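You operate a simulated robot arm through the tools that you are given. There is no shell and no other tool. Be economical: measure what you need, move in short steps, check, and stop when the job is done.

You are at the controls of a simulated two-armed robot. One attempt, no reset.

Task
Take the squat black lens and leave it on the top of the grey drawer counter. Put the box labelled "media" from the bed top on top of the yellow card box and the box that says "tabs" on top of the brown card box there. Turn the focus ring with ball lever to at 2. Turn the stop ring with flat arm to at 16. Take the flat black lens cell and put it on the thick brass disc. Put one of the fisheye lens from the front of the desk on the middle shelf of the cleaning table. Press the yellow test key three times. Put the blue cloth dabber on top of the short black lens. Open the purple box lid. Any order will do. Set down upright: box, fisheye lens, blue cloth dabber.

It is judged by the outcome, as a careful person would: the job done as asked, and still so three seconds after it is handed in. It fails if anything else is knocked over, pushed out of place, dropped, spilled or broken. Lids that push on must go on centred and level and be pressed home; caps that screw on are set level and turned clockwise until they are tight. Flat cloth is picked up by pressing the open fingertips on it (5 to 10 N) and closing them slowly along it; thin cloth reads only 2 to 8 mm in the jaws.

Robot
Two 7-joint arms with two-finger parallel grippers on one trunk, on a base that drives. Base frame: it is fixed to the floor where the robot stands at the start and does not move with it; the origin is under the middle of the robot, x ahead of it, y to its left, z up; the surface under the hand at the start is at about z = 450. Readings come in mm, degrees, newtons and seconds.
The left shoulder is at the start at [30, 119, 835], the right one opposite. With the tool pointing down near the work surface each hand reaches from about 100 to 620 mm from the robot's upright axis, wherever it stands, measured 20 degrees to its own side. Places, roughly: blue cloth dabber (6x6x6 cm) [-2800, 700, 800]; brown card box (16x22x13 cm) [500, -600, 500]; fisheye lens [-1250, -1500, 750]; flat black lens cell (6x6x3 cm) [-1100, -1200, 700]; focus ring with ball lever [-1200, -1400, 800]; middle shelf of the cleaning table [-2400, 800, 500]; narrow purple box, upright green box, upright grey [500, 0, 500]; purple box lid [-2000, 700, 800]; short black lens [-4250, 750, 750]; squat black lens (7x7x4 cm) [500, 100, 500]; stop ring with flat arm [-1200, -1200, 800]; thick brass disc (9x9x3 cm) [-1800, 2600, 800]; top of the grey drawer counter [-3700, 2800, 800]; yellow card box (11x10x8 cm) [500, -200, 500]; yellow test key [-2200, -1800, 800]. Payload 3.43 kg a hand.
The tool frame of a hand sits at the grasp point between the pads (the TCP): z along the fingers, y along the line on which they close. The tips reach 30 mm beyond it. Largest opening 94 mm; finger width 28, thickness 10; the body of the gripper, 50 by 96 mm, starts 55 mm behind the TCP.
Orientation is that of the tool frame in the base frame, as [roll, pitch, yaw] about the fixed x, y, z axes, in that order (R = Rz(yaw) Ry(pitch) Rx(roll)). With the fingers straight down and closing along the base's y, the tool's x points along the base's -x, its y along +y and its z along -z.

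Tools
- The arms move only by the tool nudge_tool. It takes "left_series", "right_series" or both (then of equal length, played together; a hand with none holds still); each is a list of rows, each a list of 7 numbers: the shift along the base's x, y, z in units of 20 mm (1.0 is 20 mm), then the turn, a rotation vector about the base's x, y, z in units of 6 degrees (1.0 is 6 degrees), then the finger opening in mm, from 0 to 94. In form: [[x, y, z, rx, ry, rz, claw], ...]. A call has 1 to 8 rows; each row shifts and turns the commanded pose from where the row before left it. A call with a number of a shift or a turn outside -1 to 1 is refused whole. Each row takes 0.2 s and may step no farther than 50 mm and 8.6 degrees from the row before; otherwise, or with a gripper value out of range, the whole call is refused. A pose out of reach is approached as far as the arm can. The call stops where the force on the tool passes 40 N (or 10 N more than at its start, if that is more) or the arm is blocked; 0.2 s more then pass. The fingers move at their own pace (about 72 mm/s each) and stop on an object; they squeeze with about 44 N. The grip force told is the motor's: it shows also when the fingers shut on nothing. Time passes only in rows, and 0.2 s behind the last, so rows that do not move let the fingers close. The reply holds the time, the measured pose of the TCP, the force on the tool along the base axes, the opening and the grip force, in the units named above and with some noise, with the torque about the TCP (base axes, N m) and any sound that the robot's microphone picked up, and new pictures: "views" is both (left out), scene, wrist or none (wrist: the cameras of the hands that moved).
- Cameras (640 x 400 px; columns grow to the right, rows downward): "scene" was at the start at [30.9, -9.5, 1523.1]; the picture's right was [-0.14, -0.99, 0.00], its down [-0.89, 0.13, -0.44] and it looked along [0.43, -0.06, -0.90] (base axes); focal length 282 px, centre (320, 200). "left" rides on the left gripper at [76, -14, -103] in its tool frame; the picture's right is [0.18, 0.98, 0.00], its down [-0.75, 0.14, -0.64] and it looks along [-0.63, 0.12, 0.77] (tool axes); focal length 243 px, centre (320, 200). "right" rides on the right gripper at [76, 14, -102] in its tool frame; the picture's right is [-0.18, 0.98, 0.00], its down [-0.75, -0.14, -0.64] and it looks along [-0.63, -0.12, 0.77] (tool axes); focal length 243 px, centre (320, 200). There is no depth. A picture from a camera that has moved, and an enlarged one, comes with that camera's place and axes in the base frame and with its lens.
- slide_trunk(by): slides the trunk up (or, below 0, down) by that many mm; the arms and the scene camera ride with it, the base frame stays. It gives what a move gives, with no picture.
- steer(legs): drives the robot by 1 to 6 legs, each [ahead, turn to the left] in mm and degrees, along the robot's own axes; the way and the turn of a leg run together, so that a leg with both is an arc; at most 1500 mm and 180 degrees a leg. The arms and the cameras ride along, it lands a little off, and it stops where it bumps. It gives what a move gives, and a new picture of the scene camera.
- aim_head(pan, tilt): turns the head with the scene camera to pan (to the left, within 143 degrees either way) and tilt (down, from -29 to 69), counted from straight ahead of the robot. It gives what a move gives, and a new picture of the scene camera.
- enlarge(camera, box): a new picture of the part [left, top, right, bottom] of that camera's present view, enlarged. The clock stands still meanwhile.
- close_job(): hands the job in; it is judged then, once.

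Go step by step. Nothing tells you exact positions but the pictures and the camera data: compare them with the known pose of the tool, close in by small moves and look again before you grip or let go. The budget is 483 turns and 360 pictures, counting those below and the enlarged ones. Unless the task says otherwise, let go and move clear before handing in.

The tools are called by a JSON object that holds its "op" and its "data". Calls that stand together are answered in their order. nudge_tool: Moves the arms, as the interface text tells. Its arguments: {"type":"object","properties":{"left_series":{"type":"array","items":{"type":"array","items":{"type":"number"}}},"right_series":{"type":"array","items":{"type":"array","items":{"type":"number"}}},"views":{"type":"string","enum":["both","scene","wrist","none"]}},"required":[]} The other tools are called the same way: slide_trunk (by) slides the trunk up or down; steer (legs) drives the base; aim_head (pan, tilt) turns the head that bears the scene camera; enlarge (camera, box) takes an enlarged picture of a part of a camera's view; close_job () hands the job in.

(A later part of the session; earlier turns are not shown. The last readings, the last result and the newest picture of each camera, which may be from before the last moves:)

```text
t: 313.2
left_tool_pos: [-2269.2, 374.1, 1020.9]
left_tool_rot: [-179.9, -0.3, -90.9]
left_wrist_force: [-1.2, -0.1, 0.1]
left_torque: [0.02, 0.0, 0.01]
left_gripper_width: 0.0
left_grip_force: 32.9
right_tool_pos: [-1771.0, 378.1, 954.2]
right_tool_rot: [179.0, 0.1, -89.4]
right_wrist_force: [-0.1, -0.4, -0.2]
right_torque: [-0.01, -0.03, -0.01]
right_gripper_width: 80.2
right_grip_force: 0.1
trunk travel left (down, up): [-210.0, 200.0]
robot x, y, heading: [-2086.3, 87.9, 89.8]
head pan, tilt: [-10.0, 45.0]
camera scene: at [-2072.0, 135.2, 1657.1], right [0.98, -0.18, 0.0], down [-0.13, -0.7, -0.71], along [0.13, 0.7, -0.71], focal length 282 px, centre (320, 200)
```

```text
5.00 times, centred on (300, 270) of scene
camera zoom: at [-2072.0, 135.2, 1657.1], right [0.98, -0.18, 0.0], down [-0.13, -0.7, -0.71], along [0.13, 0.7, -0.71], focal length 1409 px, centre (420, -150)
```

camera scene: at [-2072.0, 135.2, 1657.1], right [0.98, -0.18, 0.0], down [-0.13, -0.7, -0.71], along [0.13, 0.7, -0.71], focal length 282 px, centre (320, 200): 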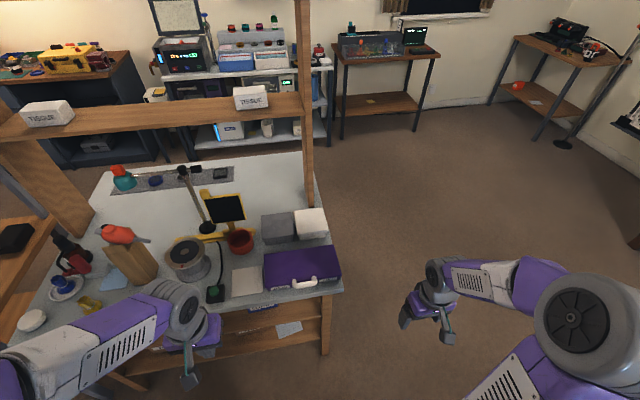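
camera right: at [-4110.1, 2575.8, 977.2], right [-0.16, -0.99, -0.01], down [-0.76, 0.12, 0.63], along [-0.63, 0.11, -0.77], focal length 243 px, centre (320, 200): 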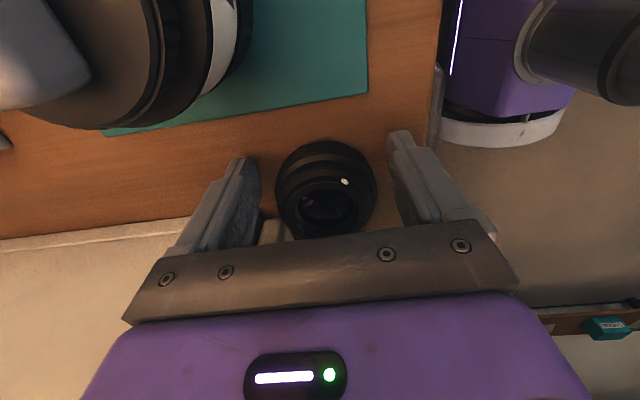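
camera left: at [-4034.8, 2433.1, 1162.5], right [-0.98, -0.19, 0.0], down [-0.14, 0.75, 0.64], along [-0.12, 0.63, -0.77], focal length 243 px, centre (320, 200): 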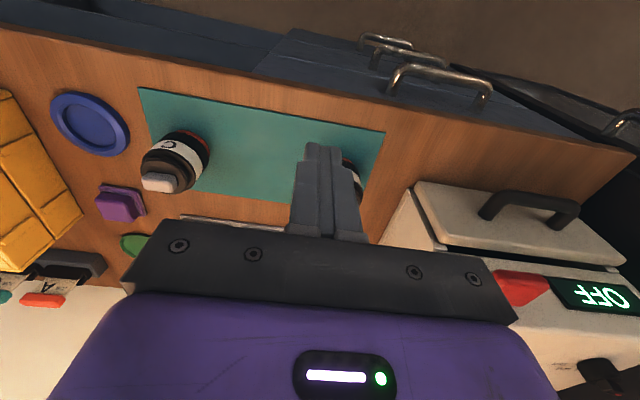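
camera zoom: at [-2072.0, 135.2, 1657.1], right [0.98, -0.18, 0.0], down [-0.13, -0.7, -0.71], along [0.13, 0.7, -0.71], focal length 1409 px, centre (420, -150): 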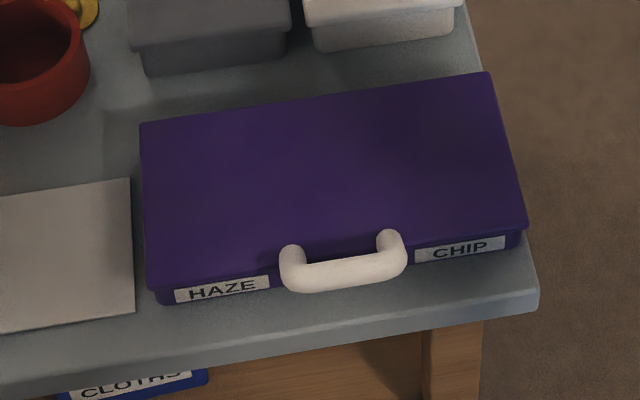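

The purple box has a white arched handle at its front (~[-2037,575]); hinge at the back (~y 711). Bring the right hand near for a close look.

{"op": "nudge_tool", "data": {"right_series": [[-1, 0.4, 0, 0, 0, 0, 50], [-1, 0.4, 0, 0, 0, 0, 50], [-1, 0.4, 0, 0, 0, 0, 50], [-1, 0.4, 0, 0, 0, 0, 50], [-1, 0.4, 0, 0, 0, 0, 50], [-1, 0.4, 0, 0, 0, 0, 50], [-1, 0.4, 0, 0, 0, 0, 50], [-1, 0.4, 0, 0, 0, 0, 50]], "views": "none"}}

{"op": "nudge_tool", "data": {"right_series": [[-1, 0.5, 0, 0, 0, 0, 50], [-1, 0.5, 0, 0, 0, 0, 50], [-1, 0.5, 0, 0, 0, 0, 50], [-1, 0.5, 0, 0, 0, 0, 50], [-1, 0.5, 0, 0, 0, 0, 50], [-0.3, 0.5, 0, 0, 0, 0, 50]], "views": "wrist"}}

{"op": "enlarge", "data": {"camera": "scene", "box": [240, 230, 360, 310]}}

```text
t: 315.0
left_tool_pos: [-2269.8, 373.7, 1019.9]
left_tool_rot: [-179.9, -0.3, -90.7]
left_wrist_force: [0.6, 0.5, 0.2]
left_torque: [0.01, -0.03, -0.03]
left_gripper_width: 0.0
left_grip_force: 33.1
right_tool_pos: [-1932.7, 441.5, 953.7]
right_tool_rot: [179.0, 0.1, -89.2]
right_wrist_force: [-1.3, 0.3, 0.6]
right_torque: [0.0, -0.03, -0.01]
right_gripper_width: 50.0
right_grip_force: 0.0
trunk travel left (down, up): [-210.0, 200.0]
robot x, y, heading: [-2085.4, 81.0, 89.6]
head pan, tilt: [-10.0, 45.0]
```

```text
t: 316.4
left_tool_pos: [-2268.9, 374.0, 1020.0]
left_tool_rot: [-179.9, -0.3, -90.8]
left_wrist_force: [0.0, 0.6, 0.0]
left_torque: [0.01, 0.0, -0.01]
left_gripper_width: 0.1
left_grip_force: 33.1
right_tool_pos: [-2038.2, 502.2, 954.0]
right_tool_rot: [179.0, 0.0, -89.3]
right_wrist_force: [-0.1, 0.9, -0.6]
right_torque: [0.02, 0.02, 0.0]
right_gripper_width: 50.0
right_grip_force: 0.0
trunk travel left (down, up): [-210.0, 200.0]
robot x, y, heading: [-2084.8, 86.1, 89.8]
head pan, tilt: [-10.0, 45.0]
camera right: at [-2050.1, 424.7, 1056.5], right [-0.98, 0.17, 0.02], down [0.14, 0.75, 0.64], along [0.1, 0.63, -0.77], focal length 243 px, centre (320, 200)
```

right: 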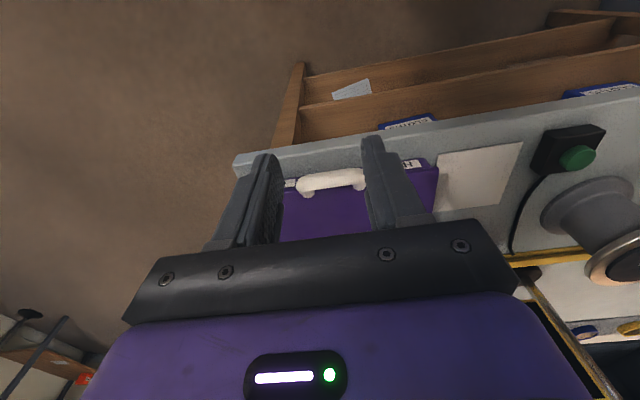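

```text
5.00 times, centred on (300, 270) of scene
camera zoom: at [-2072.1, 135.5, 1657.0], right [0.98, -0.18, 0.0], down [-0.13, -0.7, -0.71], along [0.13, 0.7, -0.71], focal length 1409 px, centre (420, -150)
```

zoom: 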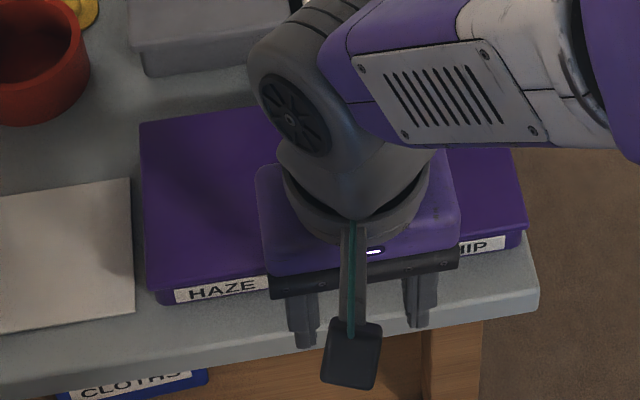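

{"op": "nudge_tool", "data": {"right_series": [[0, -0.5, 0, 1, 0, 0, 50], [0, -0.5, 0, 1, 0, 0, 50], [0, -0.5, 0, 1, 0, 0, 50], [0, -0.5, -0.5, 1, 0, 0, 50], [0, -0.5, -0.5, 1, 0, 0, 50], [0, 0, -0.5, 1, 0, 0, 50], [0, 0, -0.5, 1, 0, 0, 50], [0, 0, 0, 0.5, 0, 0, 50]], "views": "wrist"}}

{"op": "enlarge", "data": {"camera": "right", "box": [200, 30, 440, 190]}}

```text
t: 318.2
left_tool_pos: [-2269.0, 374.8, 1019.7]
left_tool_rot: [179.9, -0.2, -90.8]
left_wrist_force: [-0.3, -0.1, 0.0]
left_torque: [-0.01, -0.01, 0.02]
left_gripper_width: 0.0
left_grip_force: 33.3
right_tool_pos: [-2046.7, 466.8, 911.4]
right_tool_rot: [179.7, 45.2, -88.9]
right_wrist_force: [0.0, 0.1, 0.0]
right_torque: [0.01, 0.02, 0.04]
right_gripper_width: 50.2
right_grip_force: 0.2
right hand out of reach, approached as far as the arm can: row 7, 8
trunk travel left (down, up): [-210.0, 200.0]
robot x, y, heading: [-2087.3, 84.3, 89.9]
head pan, tilt: [-10.0, 45.0]
camera right: at [-2059.6, 338.5, 929.4], right [-0.98, 0.11, 0.13], down [0.14, 0.08, 0.99], along [0.1, 0.99, -0.09], focal length 243 px, centre (320, 200)
```

right: 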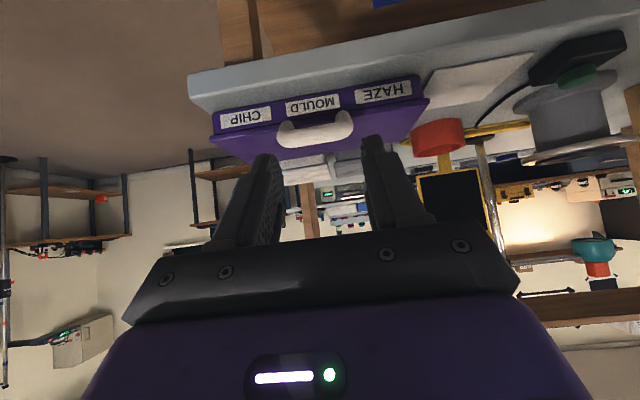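

```text
2.50 times, centred on (320, 110) of right
camera zoom: at [-2059.6, 338.5, 929.4], right [-0.98, 0.11, 0.13], down [0.14, 0.08, 0.99], along [0.1, 0.99, -0.09], focal length 606 px, centre (320, 425)
```

zoom: 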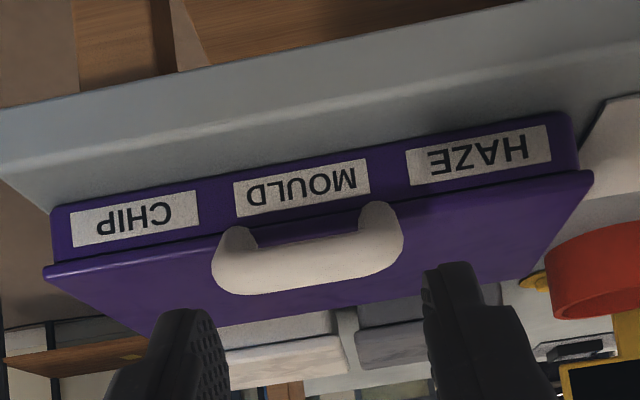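

The handle is an arch leaning 45° forward/up: bar at ≈[-2038,576,844], lid front edge ≈[607,812], hinge ≈[730,808]. I'll roll the gripper 90° so fingers straddle the bar along its plane.

{"op": "nudge_tool", "data": {"right_series": [[0, -0.2, 0.2, 0, -0.7, 0.7, 50], [0, 0, 0, 0, -0.7, 0.7, 50], [0, 0, 0, 0, -0.7, 0.7, 50], [0, 0, 0, 0, -0.7, 0.7, 50], [0, 0, 0, 0, -0.7, 0.7, 50], [0, 0, 0, 0, -0.7, 0.7, 50], [0, 0, 0, 0, -0.7, 0.7, 50], [0, 0, 0, 0, -0.7, 0.7, 50]], "views": "none"}}

{"op": "nudge_tool", "data": {"right_series": [[0, 0, 0, 0, -0.7, 0.7, 50], [0, 0, 0, 0, -0.7, 0.7, 50], [0, 0, 0, 0, -0.7, 0.7, 50], [0, 0, 0, 0, -0.7, 0.7, 50], [0, 0, 0, 0, -0.7, 0.7, 50], [0, 0, 0, 0, -0.7, 0.7, 50], [0, 0, 0, 0, -0.7, 0.7, 50]], "views": "both"}}

```text
t: 320.0
left_tool_pos: [-2270.4, 373.8, 1019.7]
left_tool_rot: [-179.8, -0.3, -90.7]
left_wrist_force: [-0.6, -0.9, -0.5]
left_torque: [-0.02, 0.02, 0.02]
left_gripper_width: 0.0
left_grip_force: 32.9
right_tool_pos: [-2049.0, 466.3, 913.6]
right_tool_rot: [-144.1, 28.1, -32.1]
right_wrist_force: [-0.1, 0.2, 0.3]
right_torque: [-0.01, -0.01, -0.03]
right_gripper_width: 49.9
right_grip_force: 0.1
right hand out of reach, approached as far as the arm can: row 1
trunk travel left (down, up): [-210.0, 200.0]
robot x, y, heading: [-2086.1, 87.4, 89.6]
head pan, tilt: [-10.0, 45.0]
```

```text
t: 321.6
left_tool_pos: [-2269.0, 374.5, 1019.2]
left_tool_rot: [-179.9, -0.2, -90.8]
left_wrist_force: [0.7, -0.3, -0.2]
left_torque: [0.0, -0.01, 0.03]
left_gripper_width: 0.1
left_grip_force: 33.5
right_tool_pos: [-2049.8, 465.2, 914.9]
right_tool_rot: [-136.0, 0.1, 0.2]
right_wrist_force: [-0.6, -0.2, -0.1]
right_torque: [0.0, 0.04, -0.01]
right_gripper_width: 49.8
right_grip_force: 0.1
trunk travel left (down, up): [-210.0, 200.0]
robot x, y, heading: [-2087.3, 88.8, 89.6]
head pan, tilt: [-10.0, 45.0]
camera scene: at [-2072.2, 135.2, 1657.1], right [0.98, -0.18, 0.0], down [-0.13, -0.7, -0.71], along [0.13, 0.7, -0.71], focal length 282 px, centre (320, 200)
camera right: at [-1973.1, 383.0, 978.3], right [-0.18, -0.71, -0.68], down [-0.75, -0.35, 0.56], along [-0.63, 0.62, -0.47], focal length 243 px, centre (320, 200)
```

scene: 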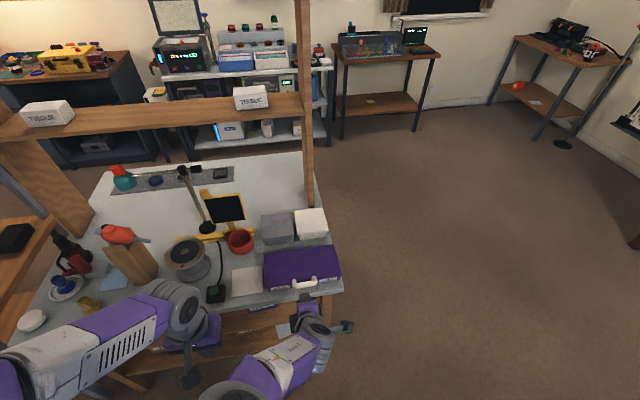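
right: 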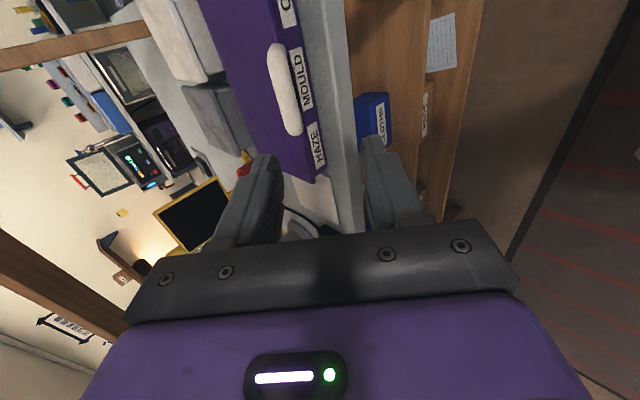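

{"op": "nudge_tool", "data": {"right_series": [[0.3, 0.55, 0.5, 0, 0, 0, 44], [0.3, 0.55, 0.5, 0, 0, 0, 44], [0, 0.7, -0.72, 0, 0, 0, 44], [0, 0.7, -0.72, 0, 0, 0, 44]], "views": "wrist"}}

{"op": "enlarge", "data": {"camera": "right", "box": [200, 40, 440, 240]}}

{"op": "enlarge", "data": {"camera": "scene", "box": [240, 240, 380, 340]}}

```text
t: 322.6
left_tool_pos: [-2269.9, 374.2, 1020.8]
left_tool_rot: [-179.9, -0.2, -90.7]
left_wrist_force: [-0.6, 0.6, 0.2]
left_torque: [-0.02, 0.02, -0.05]
left_gripper_width: 0.0
left_grip_force: 33.3
right_tool_pos: [-2035.6, 515.7, 904.1]
right_tool_rot: [-136.0, 0.1, -0.2]
right_wrist_force: [0.9, 0.0, 0.4]
right_torque: [-0.03, 0.04, -0.01]
right_gripper_width: 43.8
right_grip_force: 0.0
trunk travel left (down, up): [-210.0, 200.0]
robot x, y, heading: [-2090.2, 88.5, 89.4]
head pan, tilt: [-10.0, 45.0]
camera right: at [-1960.7, 433.3, 968.9], right [-0.19, -0.71, -0.68], down [-0.75, -0.34, 0.56], along [-0.63, 0.62, -0.47], focal length 243 px, centre (320, 200)
```

right: 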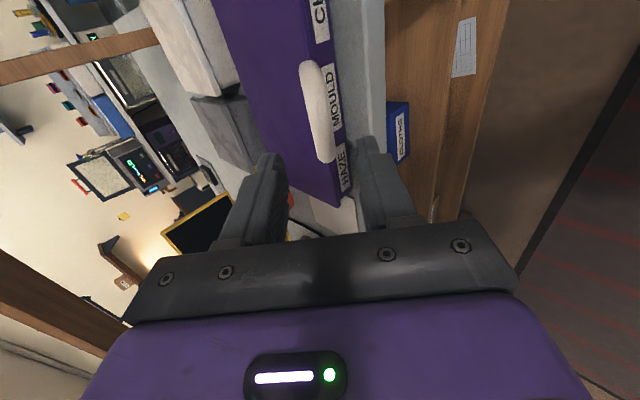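

```text
2.00 times, centred on (320, 140) of right
camera zoom: at [-1960.7, 433.3, 968.9], right [-0.19, -0.71, -0.68], down [-0.75, -0.34, 0.56], along [-0.63, 0.62, -0.47], focal length 485 px, centre (320, 320)
```

zoom: 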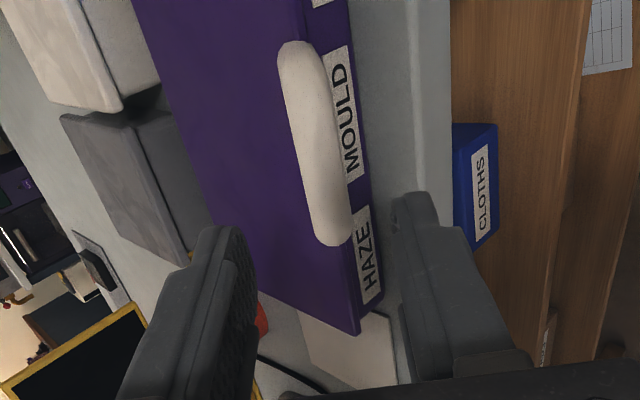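

```text
4.00 times, centred on (310, 290) of scene
camera zoom: at [-2072.0, 135.7, 1657.0], right [0.98, -0.18, 0.0], down [-0.13, -0.7, -0.71], along [0.13, 0.7, -0.71], focal length 1127 px, centre (360, -160)
```

zoom: 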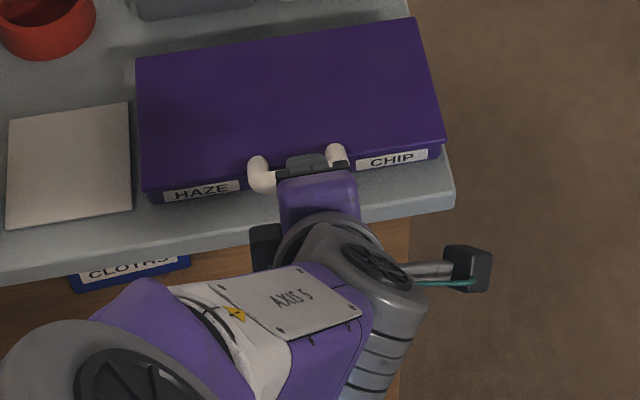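

Aligned with the bar. Advance ~80 mm along the tool axis.

{"op": "nudge_tool", "data": {"right_series": [[0, 0.7, -0.72, 0, 0, 0, 44], [0, 0.7, -0.72, 0, 0, 0, 44], [0, 0.6, -0.62, 0, 0, 0, 44]], "views": "wrist"}}

{"op": "enlarge", "data": {"camera": "right", "box": [200, 40, 440, 240]}}

```text
t: 323.4
left_tool_pos: [-2269.3, 374.0, 1020.8]
left_tool_rot: [-179.9, -0.2, -90.8]
left_wrist_force: [-0.3, -0.3, 1.0]
left_torque: [0.0, 0.01, -0.03]
left_gripper_width: 0.0
left_grip_force: 32.5
right_tool_pos: [-2038.1, 555.7, 863.5]
right_tool_rot: [-136.0, 0.2, 0.0]
right_wrist_force: [0.9, 0.0, -0.2]
right_torque: [0.02, 0.01, -0.02]
right_gripper_width: 44.1
right_grip_force: 0.0
trunk travel left (down, up): [-210.0, 200.0]
robot x, y, heading: [-2085.9, 82.4, 89.8]
head pan, tilt: [-10.0, 45.0]
camera right: at [-1960.9, 473.7, 927.6], right [-0.19, -0.71, -0.68], down [-0.75, -0.34, 0.56], along [-0.63, 0.62, -0.47], focal length 243 px, centre (320, 200)
```

right: 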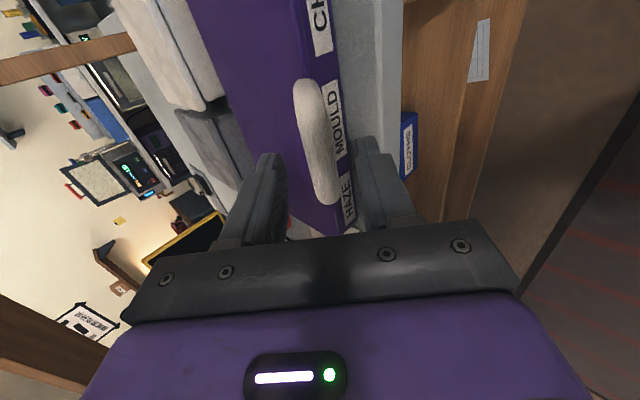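

```text
2.00 times, centred on (320, 140) of right
camera zoom: at [-1960.9, 473.7, 927.6], right [-0.19, -0.71, -0.68], down [-0.75, -0.34, 0.56], along [-0.63, 0.62, -0.47], focal length 485 px, centre (320, 320)
```

zoom: 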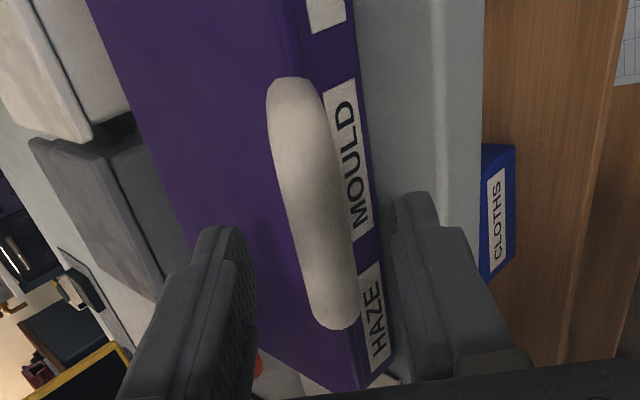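

{"op": "nudge_tool", "data": {"right_series": [[0, 0.4, -0.41, 0, 0, 0, 44], [0, 0.35, -0.36, 0, 0, 0, 44], [0, 0, 0, 0, 0, 0, 30], [0, 0, 0, 0, 0, 0, 20], [0, 0, 0, 0, 0, 0, 0], [0, 0, 0, 0, 0, 0, 0]], "views": "wrist"}}

{"op": "enlarge", "data": {"camera": "right", "box": [200, 40, 440, 240]}}

```text
t: 324.8
left_tool_pos: [-2269.7, 374.8, 1019.7]
left_tool_rot: [-179.9, -0.2, -90.8]
left_wrist_force: [-0.6, 0.5, 0.7]
left_torque: [0.0, -0.02, 0.01]
left_gripper_width: 0.1
left_grip_force: 33.4
right_tool_pos: [-2036.5, 570.1, 849.1]
right_tool_rot: [-136.0, 0.1, 0.1]
right_wrist_force: [-0.5, 2.5, 0.8]
right_torque: [0.05, -0.25, 0.31]
right_gripper_width: 17.4
right_grip_force: 44.3
trunk travel left (down, up): [-210.0, 200.0]
robot x, y, heading: [-2084.7, 88.4, 89.8]
head pan, tilt: [-10.0, 45.0]
camera right: at [-1961.3, 487.5, 912.4], right [-0.19, -0.71, -0.68], down [-0.75, -0.34, 0.56], along [-0.63, 0.62, -0.47], focal length 243 px, centre (320, 200)
```

right: 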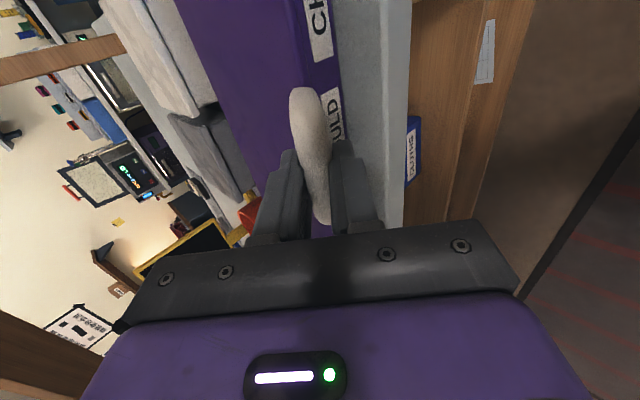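

```text
2.00 times, centred on (320, 140) of right
camera zoom: at [-1961.3, 487.5, 912.4], right [-0.19, -0.71, -0.68], down [-0.75, -0.34, 0.56], along [-0.63, 0.62, -0.47], focal length 485 px, centre (320, 320)
```

zoom: 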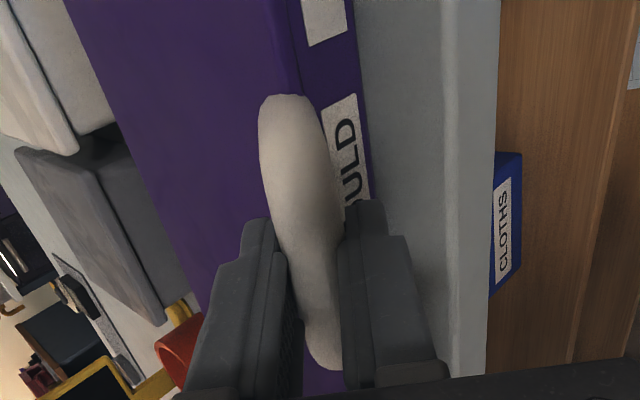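

Handle gripped (17 mm). Start opening along the arc about the back hinge.

{"op": "nudge_tool", "data": {"right_series": [[0, 0.13, 0.41, -0.5, 0, 0, 0], [0, 0.13, 0.41, -0.5, 0, 0, 0], [0, 0.17, 0.4, -0.5, 0, 0, 0], [0, 0.17, 0.4, -0.5, 0, 0, 0]], "views": "wrist"}}

```text
t: 325.8
left_tool_pos: [-2269.2, 373.5, 1020.4]
left_tool_rot: [-179.8, -0.2, -90.9]
left_wrist_force: [-0.5, -0.1, 0.5]
left_torque: [-0.03, -0.02, -0.02]
left_gripper_width: 0.0
left_grip_force: 32.9
right_tool_pos: [-2036.6, 580.5, 881.3]
right_tool_rot: [-148.1, 0.2, -0.1]
right_wrist_force: [1.1, -7.9, 1.4]
right_torque: [-0.32, 0.57, 0.68]
right_gripper_width: 17.2
right_grip_force: 45.2
trunk travel left (down, up): [-210.0, 200.0]
robot x, y, heading: [-2083.4, 87.7, 89.9]
head pan, tilt: [-10.0, 45.0]
camera right: at [-1961.2, 513.5, 961.3], right [-0.19, -0.83, -0.52], down [-0.75, -0.22, 0.62], along [-0.63, 0.51, -0.59], focal length 243 px, centre (320, 200)
```

right: 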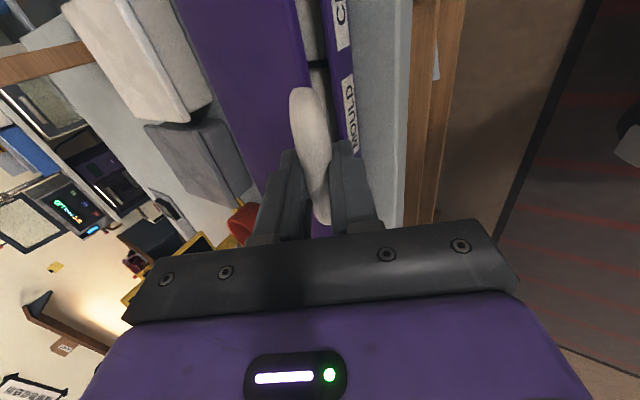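

The lid is opening. Continue.

{"op": "nudge_tool", "data": {"right_series": [[0, 0.19, 0.38, -0.5, 0, 0, 0], [0, 0.19, 0.38, -0.5, 0, 0, 0], [0, 0.23, 0.36, -0.5, 0, 0, 0], [0, 0.23, 0.36, -0.5, 0, 0, 0], [0, 0.27, 0.33, -0.5, 0, 0, 0], [0, 0.27, 0.33, -0.5, 0, 0, 0], [0, 0.3, 0.3, -0.5, 0, 0, 0], [0, 0.3, 0.3, -0.5, 0, 0, 0]], "views": "wrist"}}

```text
t: 327.6
left_tool_pos: [-2269.5, 373.3, 1020.8]
left_tool_rot: [-179.9, -0.1, -90.8]
left_wrist_force: [0.1, 0.3, 0.5]
left_torque: [0.03, 0.01, -0.01]
left_gripper_width: 0.0
left_grip_force: 33.3
right_tool_pos: [-2037.3, 622.1, 937.7]
right_tool_rot: [-171.9, 0.1, 0.0]
right_wrist_force: [0.5, -5.1, 4.6]
right_torque: [-0.01, -0.67, 0.24]
right_gripper_width: 17.1
right_grip_force: 44.9
trunk travel left (down, up): [-210.0, 200.0]
robot x, y, heading: [-2083.6, 83.9, 89.6]
head pan, tilt: [-10.0, 45.0]
camera right: at [-1961.2, 592.0, 1037.2], right [-0.19, -0.97, -0.14], down [-0.75, 0.05, 0.66], along [-0.63, 0.23, -0.74], focal length 243 px, centre (320, 200)
```

right: 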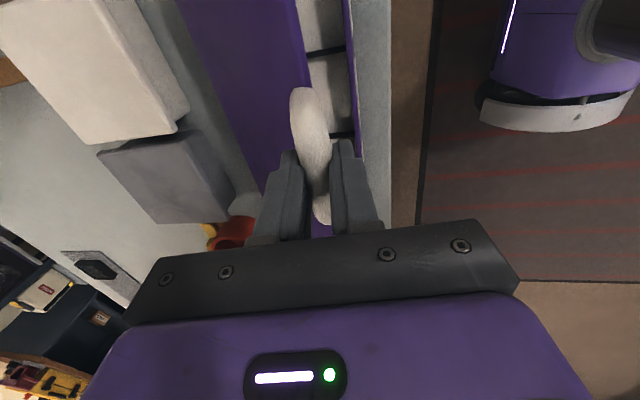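

{"op": "nudge_tool", "data": {"right_series": [[0, 0.34, 0.26, -0.5, 0, 0, 0], [0, 0.34, 0.26, -0.5, 0, 0, 0], [0, 0.37, 0.22, -0.5, 0, 0, 0], [0, 0.37, 0.22, -0.5, 0, 0, 0], [0, 0.39, 0.18, -0.5, 0, 0, 0], [0, 0.39, 0.18, -0.5, 0, 0, 0], [0, 0.4, 0.14, -0.5, 0, 0, 0], [0, 0.4, 0.14, -0.5, 0, 0, 0]], "views": "both"}}

```text
t: 329.4
left_tool_pos: [-2268.2, 372.2, 1021.4]
left_tool_rot: [-179.8, 0.0, -90.9]
left_wrist_force: [-0.5, 0.2, 0.9]
left_torque: [0.01, 0.0, -0.02]
left_gripper_width: 0.0
left_grip_force: 33.0
right_tool_pos: [-2035.8, 671.6, 968.4]
right_tool_rot: [167.2, 0.2, -0.2]
right_wrist_force: [1.9, -7.2, 20.0]
right_torque: [-0.04, -0.07, 0.4]
right_gripper_width: 17.1
right_grip_force: 45.6
right hand out of reach, approached as far as the arm can: row 8
trunk travel left (down, up): [-210.0, 200.0]
robot x, y, heading: [-2086.7, 86.6, 89.6]
head pan, tilt: [-10.0, 45.0]
camera scene: at [-2072.1, 131.7, 1657.2], right [0.98, -0.18, 0.0], down [-0.13, -0.69, -0.71], along [0.13, 0.7, -0.71], focal length 282 px, centre (320, 200)
camera right: at [-1961.1, 679.9, 1071.1], right [-0.19, -0.96, 0.22], down [-0.75, 0.28, 0.6], along [-0.63, -0.05, -0.77], focal length 243 px, centre (320, 200)
```

scene: 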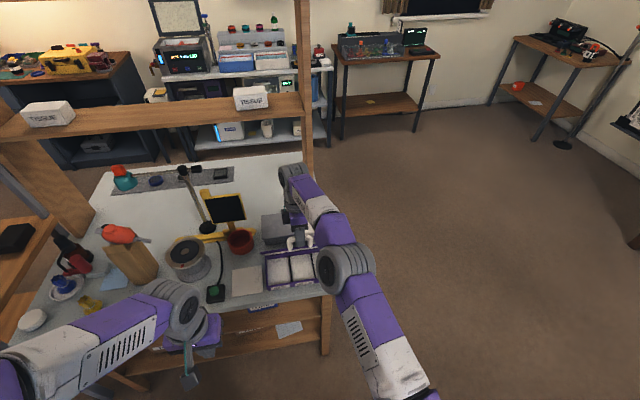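
right: 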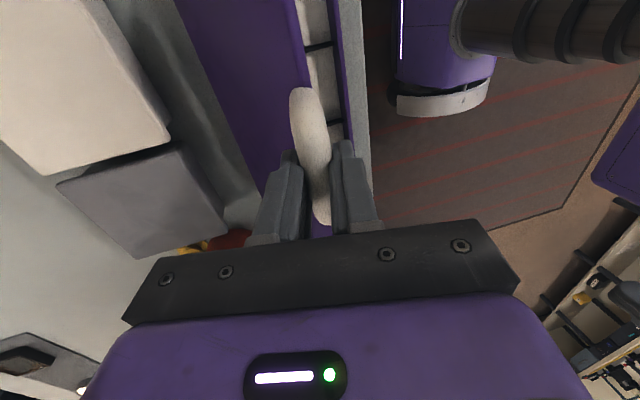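

Lid is ~60° open and the arm is at its reach limit. Loosen to a loose hook and drive forward a little to carry the lid past vertical.

{"op": "nudge_tool", "data": {"right_series": [[0, 0, 0.1, 0, 0, 0, 26], [0, 0, 0.05, 0, 0, 0, 26], [0, 0, 0, 0, 0, 0, 26]], "views": "none"}}

{"op": "steer", "data": {"legs": [[50, 0]]}}

{"op": "enlarge", "data": {"camera": "right", "box": [0, 0, 640, 400]}}

```text
t: 330.2
left_tool_pos: [-2269.2, 373.2, 1019.6]
left_tool_rot: [-179.8, -0.1, -90.8]
left_wrist_force: [0.5, 0.0, -0.1]
left_torque: [0.01, 0.03, 0.01]
left_gripper_width: 0.2
left_grip_force: 33.2
right_tool_pos: [-2038.3, 672.5, 968.7]
right_tool_rot: [166.9, 0.1, -0.2]
right_wrist_force: [0.3, -0.1, -0.7]
right_torque: [0.0, 0.01, 0.01]
right_gripper_width: 26.1
right_grip_force: 0.0
trunk travel left (down, up): [-210.0, 200.0]
robot x, y, heading: [-2082.6, 85.5, 89.9]
head pan, tilt: [-10.0, 45.0]
```

```text
t: 331.1
left_tool_pos: [-2269.5, 424.8, 1019.6]
left_tool_rot: [-179.9, -0.2, -90.8]
left_wrist_force: [0.1, 0.4, 1.0]
left_torque: [-0.07, -0.02, 0.02]
left_gripper_width: 0.0
left_grip_force: 33.3
right_tool_pos: [-2038.5, 723.1, 967.3]
right_tool_rot: [166.9, 0.1, -0.1]
right_wrist_force: [0.6, -0.1, -0.3]
right_torque: [0.0, -0.04, -0.04]
right_gripper_width: 26.2
right_grip_force: 0.1
trunk travel left (down, up): [-210.0, 200.0]
robot x, y, heading: [-2085.9, 135.8, 89.7]
head pan, tilt: [-10.0, 45.0]
camera scene: at [-2071.9, 186.9, 1656.9], right [0.98, -0.18, 0.0], down [-0.13, -0.7, -0.71], along [0.13, 0.69, -0.71], focal length 282 px, centre (320, 200)
```

scene: 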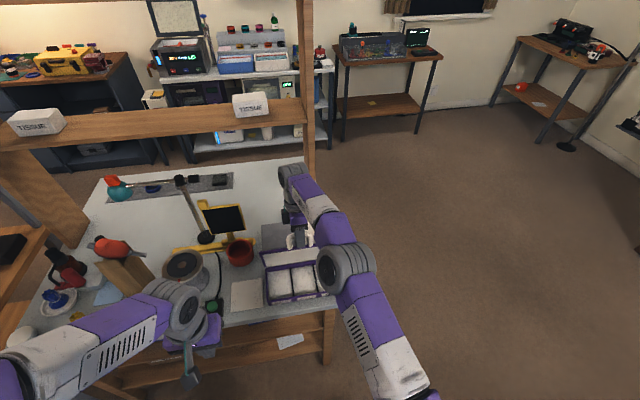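

```text
1.00 times, centred on (320, 200) of right (not enlarged: the box is as wide or as high as the picture)
camera zoom: at [-1961.2, 732.0, 1070.5], right [-0.19, -0.96, 0.22], down [-0.75, 0.29, 0.59], along [-0.63, -0.06, -0.77], focal length 243 px, centre (320, 200)
```

zoom: 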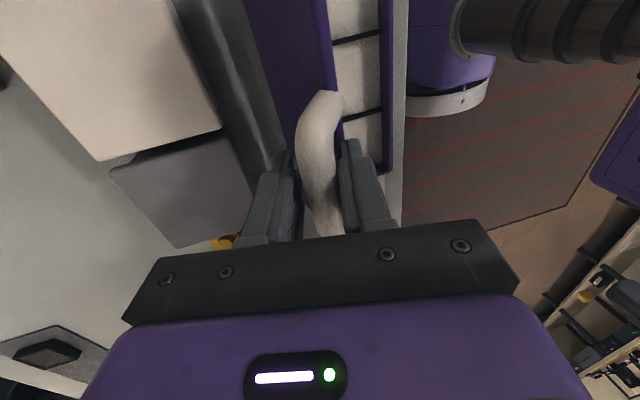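

{"op": "steer", "data": {"legs": [[30, 0]]}}

{"op": "nudge_tool", "data": {"right_series": [[0, 0, 0, 0, 0, 0, 60], [0, 0, 0.3, 0, 0, 0, 60], [0, 0, 0.5, 0, 0, 0, 60], [0, 0, 0.5, 0, 0, 0, 60], [0, 0, 0.5, 0, 0, 0, 60]], "views": "wrist"}}

{"op": "enlarge", "data": {"camera": "scene", "box": [220, 200, 360, 310]}}

```text
t: 331.9
left_tool_pos: [-2268.7, 453.4, 1019.3]
left_tool_rot: [-179.8, -0.1, -90.8]
left_wrist_force: [-0.3, 1.0, 0.0]
left_torque: [-0.04, 0.01, -0.02]
left_gripper_width: 0.0
left_grip_force: 32.5
right_tool_pos: [-2037.1, 752.1, 970.2]
right_tool_rot: [166.9, 0.1, -0.2]
right_wrist_force: [-0.2, 0.3, 15.0]
right_torque: [-0.35, -0.17, 0.04]
right_gripper_width: 28.6
right_grip_force: 1.4
trunk travel left (down, up): [-210.0, 200.0]
robot x, y, heading: [-2086.8, 164.1, 89.4]
head pan, tilt: [-10.0, 45.0]
camera scene: at [-2072.0, 215.3, 1657.2], right [0.98, -0.18, 0.0], down [-0.13, -0.7, -0.71], along [0.13, 0.7, -0.71], focal length 282 px, centre (320, 200)
```

scene: 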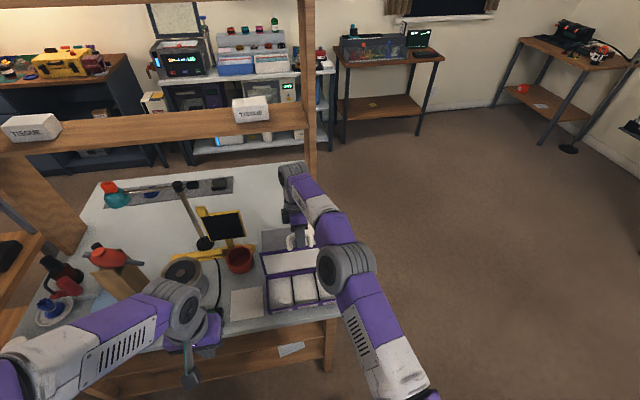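

```text
t: 333.1
left_tool_pos: [-2267.8, 454.1, 1018.8]
left_tool_rot: [-179.9, -0.1, -90.8]
left_wrist_force: [0.2, -0.1, 0.2]
left_torque: [0.01, 0.0, 0.0]
left_gripper_width: 0.2
left_grip_force: 32.8
right_tool_pos: [-2036.9, 752.4, 994.9]
right_tool_rot: [167.0, 0.0, -0.2]
right_wrist_force: [-0.3, 0.7, 0.5]
right_torque: [0.01, 0.01, 0.06]
right_gripper_width: 60.0
right_grip_force: 0.0
right hand out of reach, approached as far as the arm can: row 5
trunk travel left (down, up): [-210.0, 200.0]
robot x, y, heading: [-2085.3, 166.6, 89.6]
head pan, tilt: [-10.0, 45.0]
camera right: at [-1959.9, 760.3, 1097.5], right [-0.19, -0.96, 0.22], down [-0.75, 0.28, 0.6], along [-0.63, -0.05, -0.77], focal length 243 px, centre (320, 200)
```

right: 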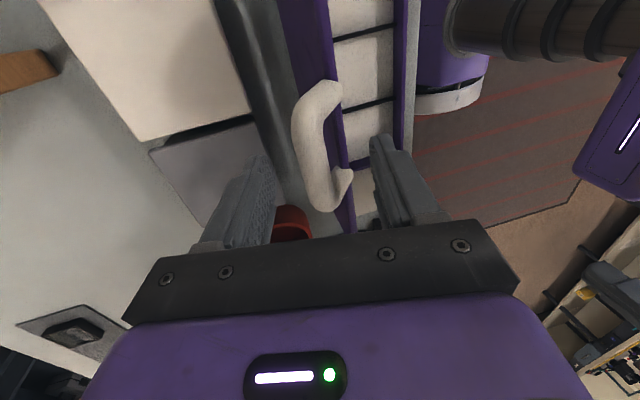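

```text
3.64 times, centred on (290, 255) of scene
camera zoom: at [-2071.5, 215.1, 1657.1], right [0.98, -0.18, 0.0], down [-0.13, -0.7, -0.71], along [0.13, 0.7, -0.71], focal length 1024 px, centre (429, 0)
```

zoom: 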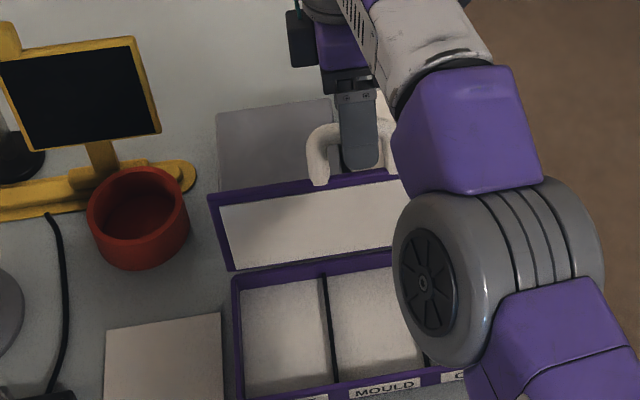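

The lid stands open. Raise the trunk so the fingers clear the handle before withdrawing.

{"op": "slide_trunk", "data": {"by": 60}}

{"op": "enlarge", "data": {"camera": "right", "box": [0, 0, 640, 400]}}

```text
t: 334.1
left_tool_pos: [-2268.7, 453.6, 1080.8]
left_tool_rot: [-179.9, -0.3, -90.8]
left_wrist_force: [-0.1, 0.0, 0.2]
left_torque: [0.0, -0.02, -0.01]
left_gripper_width: 0.0
left_grip_force: 32.7
right_tool_pos: [-2036.8, 751.2, 1053.3]
right_tool_rot: [167.1, 0.1, -0.2]
right_wrist_force: [0.6, -0.6, 0.1]
right_torque: [0.02, 0.05, 0.01]
right_gripper_width: 59.9
right_grip_force: 0.1
trunk travel left (down, up): [-270.0, 140.0]
robot x, y, heading: [-2084.9, 166.4, 89.4]
head pan, tilt: [-10.0, 45.0]
```

```text
1.00 times, centred on (320, 200) of right (not enlarged: the box is as wide or as high as the picture)
camera zoom: at [-1959.9, 760.5, 1157.2], right [-0.19, -0.96, 0.22], down [-0.75, 0.28, 0.6], along [-0.63, -0.05, -0.77], focal length 243 px, centre (320, 200)
```

zoom: 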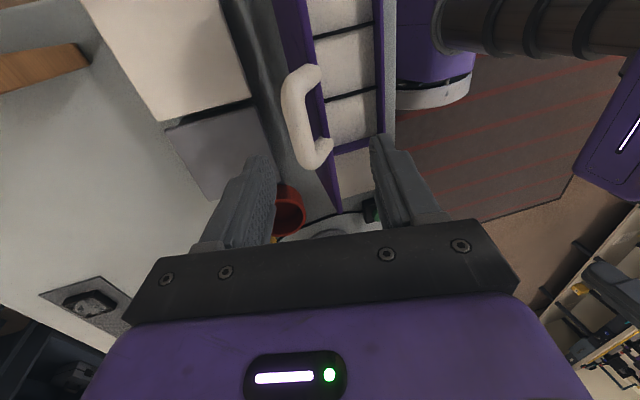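

{"op": "steer", "data": {"legs": [[-180, 0]]}}

{"op": "enlarge", "data": {"camera": "scene", "box": [220, 200, 360, 310]}}

```text
t: 335.6
left_tool_pos: [-2269.9, 273.9, 1081.9]
left_tool_rot: [-179.9, -0.1, -90.7]
left_wrist_force: [0.1, -0.3, 0.1]
left_torque: [-0.01, 0.0, 0.02]
left_gripper_width: 0.1
left_grip_force: 33.4
right_tool_pos: [-2038.1, 573.7, 1054.3]
right_tool_rot: [167.0, 0.1, -0.2]
right_wrist_force: [0.4, -0.3, 0.0]
right_torque: [0.01, -0.02, 0.02]
right_gripper_width: 59.8
right_grip_force: 0.1
trunk travel left (down, up): [-270.0, 140.0]
robot x, y, heading: [-2090.2, -13.6, 89.8]
head pan, tilt: [-10.0, 45.0]
camera scene: at [-2072.6, 36.1, 1717.1], right [0.98, -0.18, 0.0], down [-0.13, -0.7, -0.71], along [0.13, 0.7, -0.71], focal length 282 px, centre (320, 200)
```

scene: 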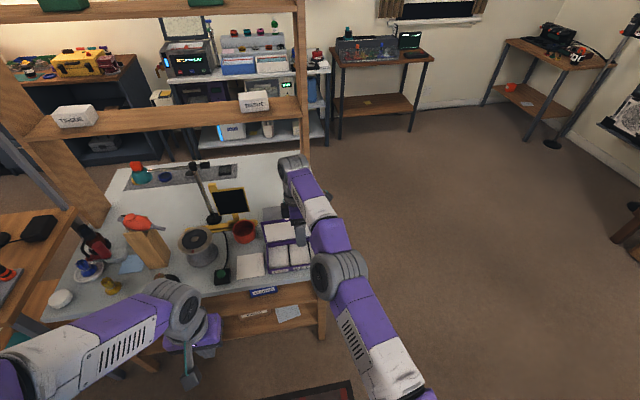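

```text
3.64 times, centred on (290, 255) of scene
camera zoom: at [-2072.6, 36.1, 1717.1], right [0.98, -0.18, 0.0], down [-0.13, -0.7, -0.71], along [0.13, 0.7, -0.71], focal length 1024 px, centre (429, 0)
```

zoom: 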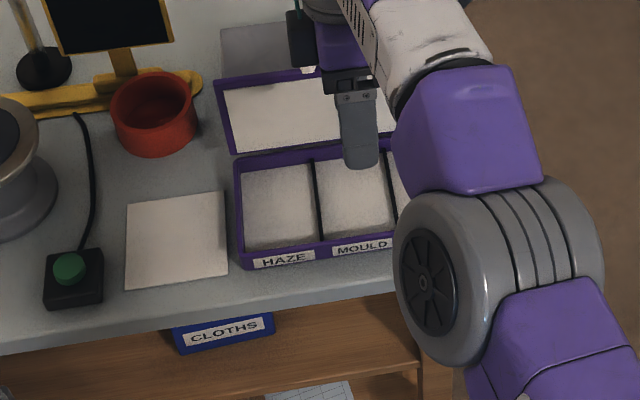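

The lid stays open on its own. Stow the right arm and go to the dabber end of the table.

{"op": "nudge_tool", "data": {"right_series": [[0.5, -1, 0, 0.5, 0, 0, 60], [1, -1, 0, 0.5, 0, 0, 60], [1, -1, 0, 0.5, 0, 0, 60], [1, -1, 0, 0.5, 0, 0, 60], [1, -1, 0, 0.2, 0, 0, 60], [1, -1, 0, 0, 0, 0, 60], [1, -1, 0, 0, 0, 0, 60], [1, -1, 0, 0, 0, 0, 60]], "views": "none"}}

{"op": "nudge_tool", "data": {"right_series": [[1, -1, -0.5, 0, 0, 0, 60], [1, -1, -0.5, 0, 0, 0, 60], [1, -1, -0.5, 0, 0, 0, 60], [1, -1, -0.5, 0, 0, 0, 60], [1, -1, -0.5, 0, 0, 0, 60], [1, -1, 0, 0, 0, 0, 60], [0, -1, 0, 0, 0, 0, 60]], "views": "none"}}

{"op": "steer", "data": {"legs": [[0, 90], [640, 0], [0, -90]]}}

{"op": "enlarge", "data": {"camera": "scene", "box": [160, 200, 400, 350]}}

```text
t: 337.4
left_tool_pos: [-2270.4, 274.9, 1080.6]
left_tool_rot: [-179.8, -0.2, -90.8]
left_wrist_force: [0.0, -0.3, -0.9]
left_torque: [0.01, -0.01, 0.0]
left_gripper_width: 0.0
left_grip_force: 32.7
right_tool_pos: [-1910.5, 620.8, 1099.5]
right_tool_rot: [-180.0, 0.1, -0.1]
right_wrist_force: [-0.1, -0.1, 0.2]
right_torque: [-0.01, 0.0, -0.02]
right_gripper_width: 59.8
right_grip_force: 0.1
right hand out of reach, approached as far as the arm can: row 1, 2, 3, 4, 5, 6, 7, 8
trunk travel left (down, up): [-270.0, 140.0]
robot x, y, heading: [-2087.5, -12.5, 89.7]
head pan, tilt: [-10.0, 45.0]
```

```text
t: 339.0
left_tool_pos: [-2269.9, 277.0, 1079.1]
left_tool_rot: [-179.9, -0.2, -90.7]
left_wrist_force: [-0.6, 0.7, -0.3]
left_torque: [0.0, -0.03, -0.02]
left_gripper_width: 0.1
left_grip_force: 32.7
right_tool_pos: [-1775.7, 609.9, 1074.9]
right_tool_rot: [-179.9, 0.2, -0.1]
right_wrist_force: [0.0, 1.2, 0.3]
right_torque: [0.02, 0.0, 0.02]
right_gripper_width: 59.9
right_grip_force: 0.1
right hand out of reach, approached as far as the arm can: row 1, 2, 3, 4, 5, 6, 7
trunk travel left (down, up): [-270.0, 140.0]
robot x, y, heading: [-2085.6, -10.1, 89.6]
head pan, tilt: [-10.0, 45.0]
```

```text
t: 350.3
left_tool_pos: [-2899.9, 301.0, 1081.4]
left_tool_rot: [-179.9, -0.1, -93.8]
left_wrist_force: [-0.9, -0.4, 0.7]
left_torque: [0.04, 0.0, 0.02]
left_gripper_width: 0.0
left_grip_force: 33.2
right_tool_pos: [-2386.4, 607.2, 1073.9]
right_tool_rot: [-179.8, 0.3, -3.3]
right_wrist_force: [-0.1, -0.3, -0.4]
right_torque: [-0.02, 0.03, 0.02]
right_gripper_width: 59.9
right_grip_force: 0.1
trunk travel left (down, up): [-270.0, 140.0]
robot x, y, heading: [-2733.7, 3.6, 86.5]
head pan, tilt: [-10.0, 45.0]
camera scene: at [-2714.7, 51.3, 1717.1], right [0.97, -0.23, 0.0], down [-0.16, -0.69, -0.71], along [0.16, 0.69, -0.71], focal length 282 px, centre (320, 200)
```

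scene: 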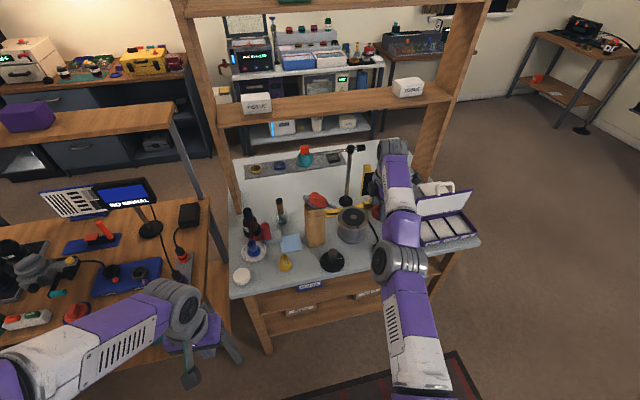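

```text
2.67 times, centred on (280, 275) of scene
camera zoom: at [-2714.7, 51.3, 1717.1], right [0.97, -0.23, 0.0], down [-0.16, -0.69, -0.71], along [0.16, 0.69, -0.71], focal length 751 px, centre (427, 0)
```

zoom: 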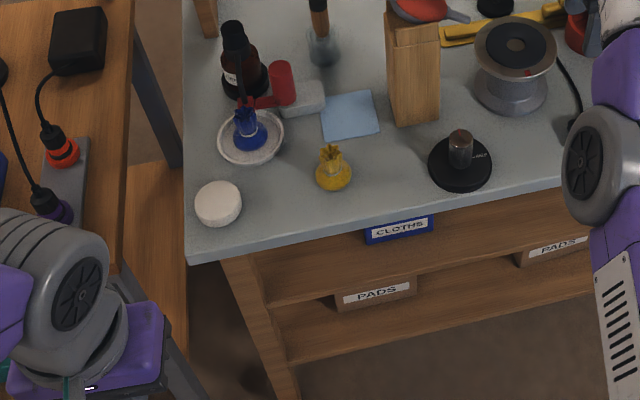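

The right arm is awkwardly stretched; I'll restore its wrist yaw and retract it before approaching.

{"op": "nudge_tool", "data": {"right_series": [[0, 0, 0.5, 0, 0, -1, 60], [0, 0, 0.5, 0, 0, -1, 60], [0, 0, 0, 0, 0, -1, 60], [0, 0, 0, 0, 0, -1, 60], [0, 0, 0, 0, 0, -1, 60], [0, 0, 0, 0, 0, -1, 60], [0, 0, 0, 0, 0, -1, 60], [0, 0, 0, 0, 0, -1, 60]], "views": "none"}}

{"op": "nudge_tool", "data": {"right_series": [[0, -0.5, 0, 0, 0, -1, 60], [0, -0.5, 0, 0, 0, -1, 60], [0, -1, 0, 0, 0, -1, 60], [0, -1, 0, 0, 0, -1, 60], [0, -1, 0, 0, 0, -1, 60], [0, -1, 0, 0, 0, -1, 60], [0, -1, 0, 0, 0, -0.7, 60], [0, -1, 0, 0, 0, 0, 60]], "views": "none"}}

{"op": "nudge_tool", "data": {"right_series": [[0, -1, 0, 0, 0, 0, 60], [0, -1, 0, 0, 0, 0, 60], [0, -1, 0, 0, 0, 0, 60], [0, -1, 0, 0, 0, 0, 60], [0, -1, 0, 0, 0, 0, 60], [0, -1, 0, 0, 0, 0, 60], [0, -1, 0, 0, 0, 0, 60], [0, -1, 0, 0, 0, 0, 60]], "views": "none"}}

```text
t: 352.1
left_tool_pos: [-2898.5, 300.6, 1080.4]
left_tool_rot: [-179.8, -0.1, -93.9]
left_wrist_force: [0.2, -0.5, -1.0]
left_torque: [0.01, 0.01, -0.04]
left_gripper_width: 0.1
left_grip_force: 33.3
right_tool_pos: [-2387.6, 606.3, 1094.1]
right_tool_rot: [-179.7, 0.3, -51.3]
right_wrist_force: [-0.2, 0.7, -0.1]
right_torque: [-0.01, -0.02, -0.02]
right_gripper_width: 59.7
right_grip_force: 0.1
trunk travel left (down, up): [-270.0, 140.0]
robot x, y, heading: [-2730.8, 3.0, 86.5]
head pan, tilt: [-10.0, 45.0]
```

```text
t: 353.9
left_tool_pos: [-2899.3, 300.7, 1081.0]
left_tool_rot: [-179.9, -0.2, -93.9]
left_wrist_force: [0.0, 0.1, -0.2]
left_torque: [0.02, 0.03, 0.0]
left_gripper_width: 0.0
left_grip_force: 32.7
right_tool_pos: [-2387.0, 467.0, 1097.0]
right_tool_rot: [-179.9, 0.2, -91.5]
right_wrist_force: [0.0, -0.4, -0.1]
right_torque: [0.0, -0.02, -0.04]
right_gripper_width: 60.1
right_grip_force: 0.1
trunk travel left (down, up): [-270.0, 140.0]
robot x, y, heading: [-2731.5, 2.6, 86.4]
head pan, tilt: [-10.0, 45.0]
```

```text
t: 355.7
left_tool_pos: [-2898.9, 299.5, 1079.4]
left_tool_rot: [-180.0, -0.1, -93.9]
left_wrist_force: [-0.3, -0.7, -0.4]
left_torque: [0.0, 0.03, -0.03]
left_gripper_width: 0.0
left_grip_force: 33.2
right_tool_pos: [-2385.9, 307.4, 1094.5]
right_tool_rot: [-180.0, 0.2, -91.4]
right_wrist_force: [-0.1, 0.3, -0.4]
right_torque: [-0.01, 0.02, 0.03]
right_gripper_width: 59.9
right_grip_force: 0.1
trunk travel left (down, up): [-270.0, 140.0]
robot x, y, heading: [-2728.5, 4.9, 86.6]
head pan, tilt: [-10.0, 45.0]
```

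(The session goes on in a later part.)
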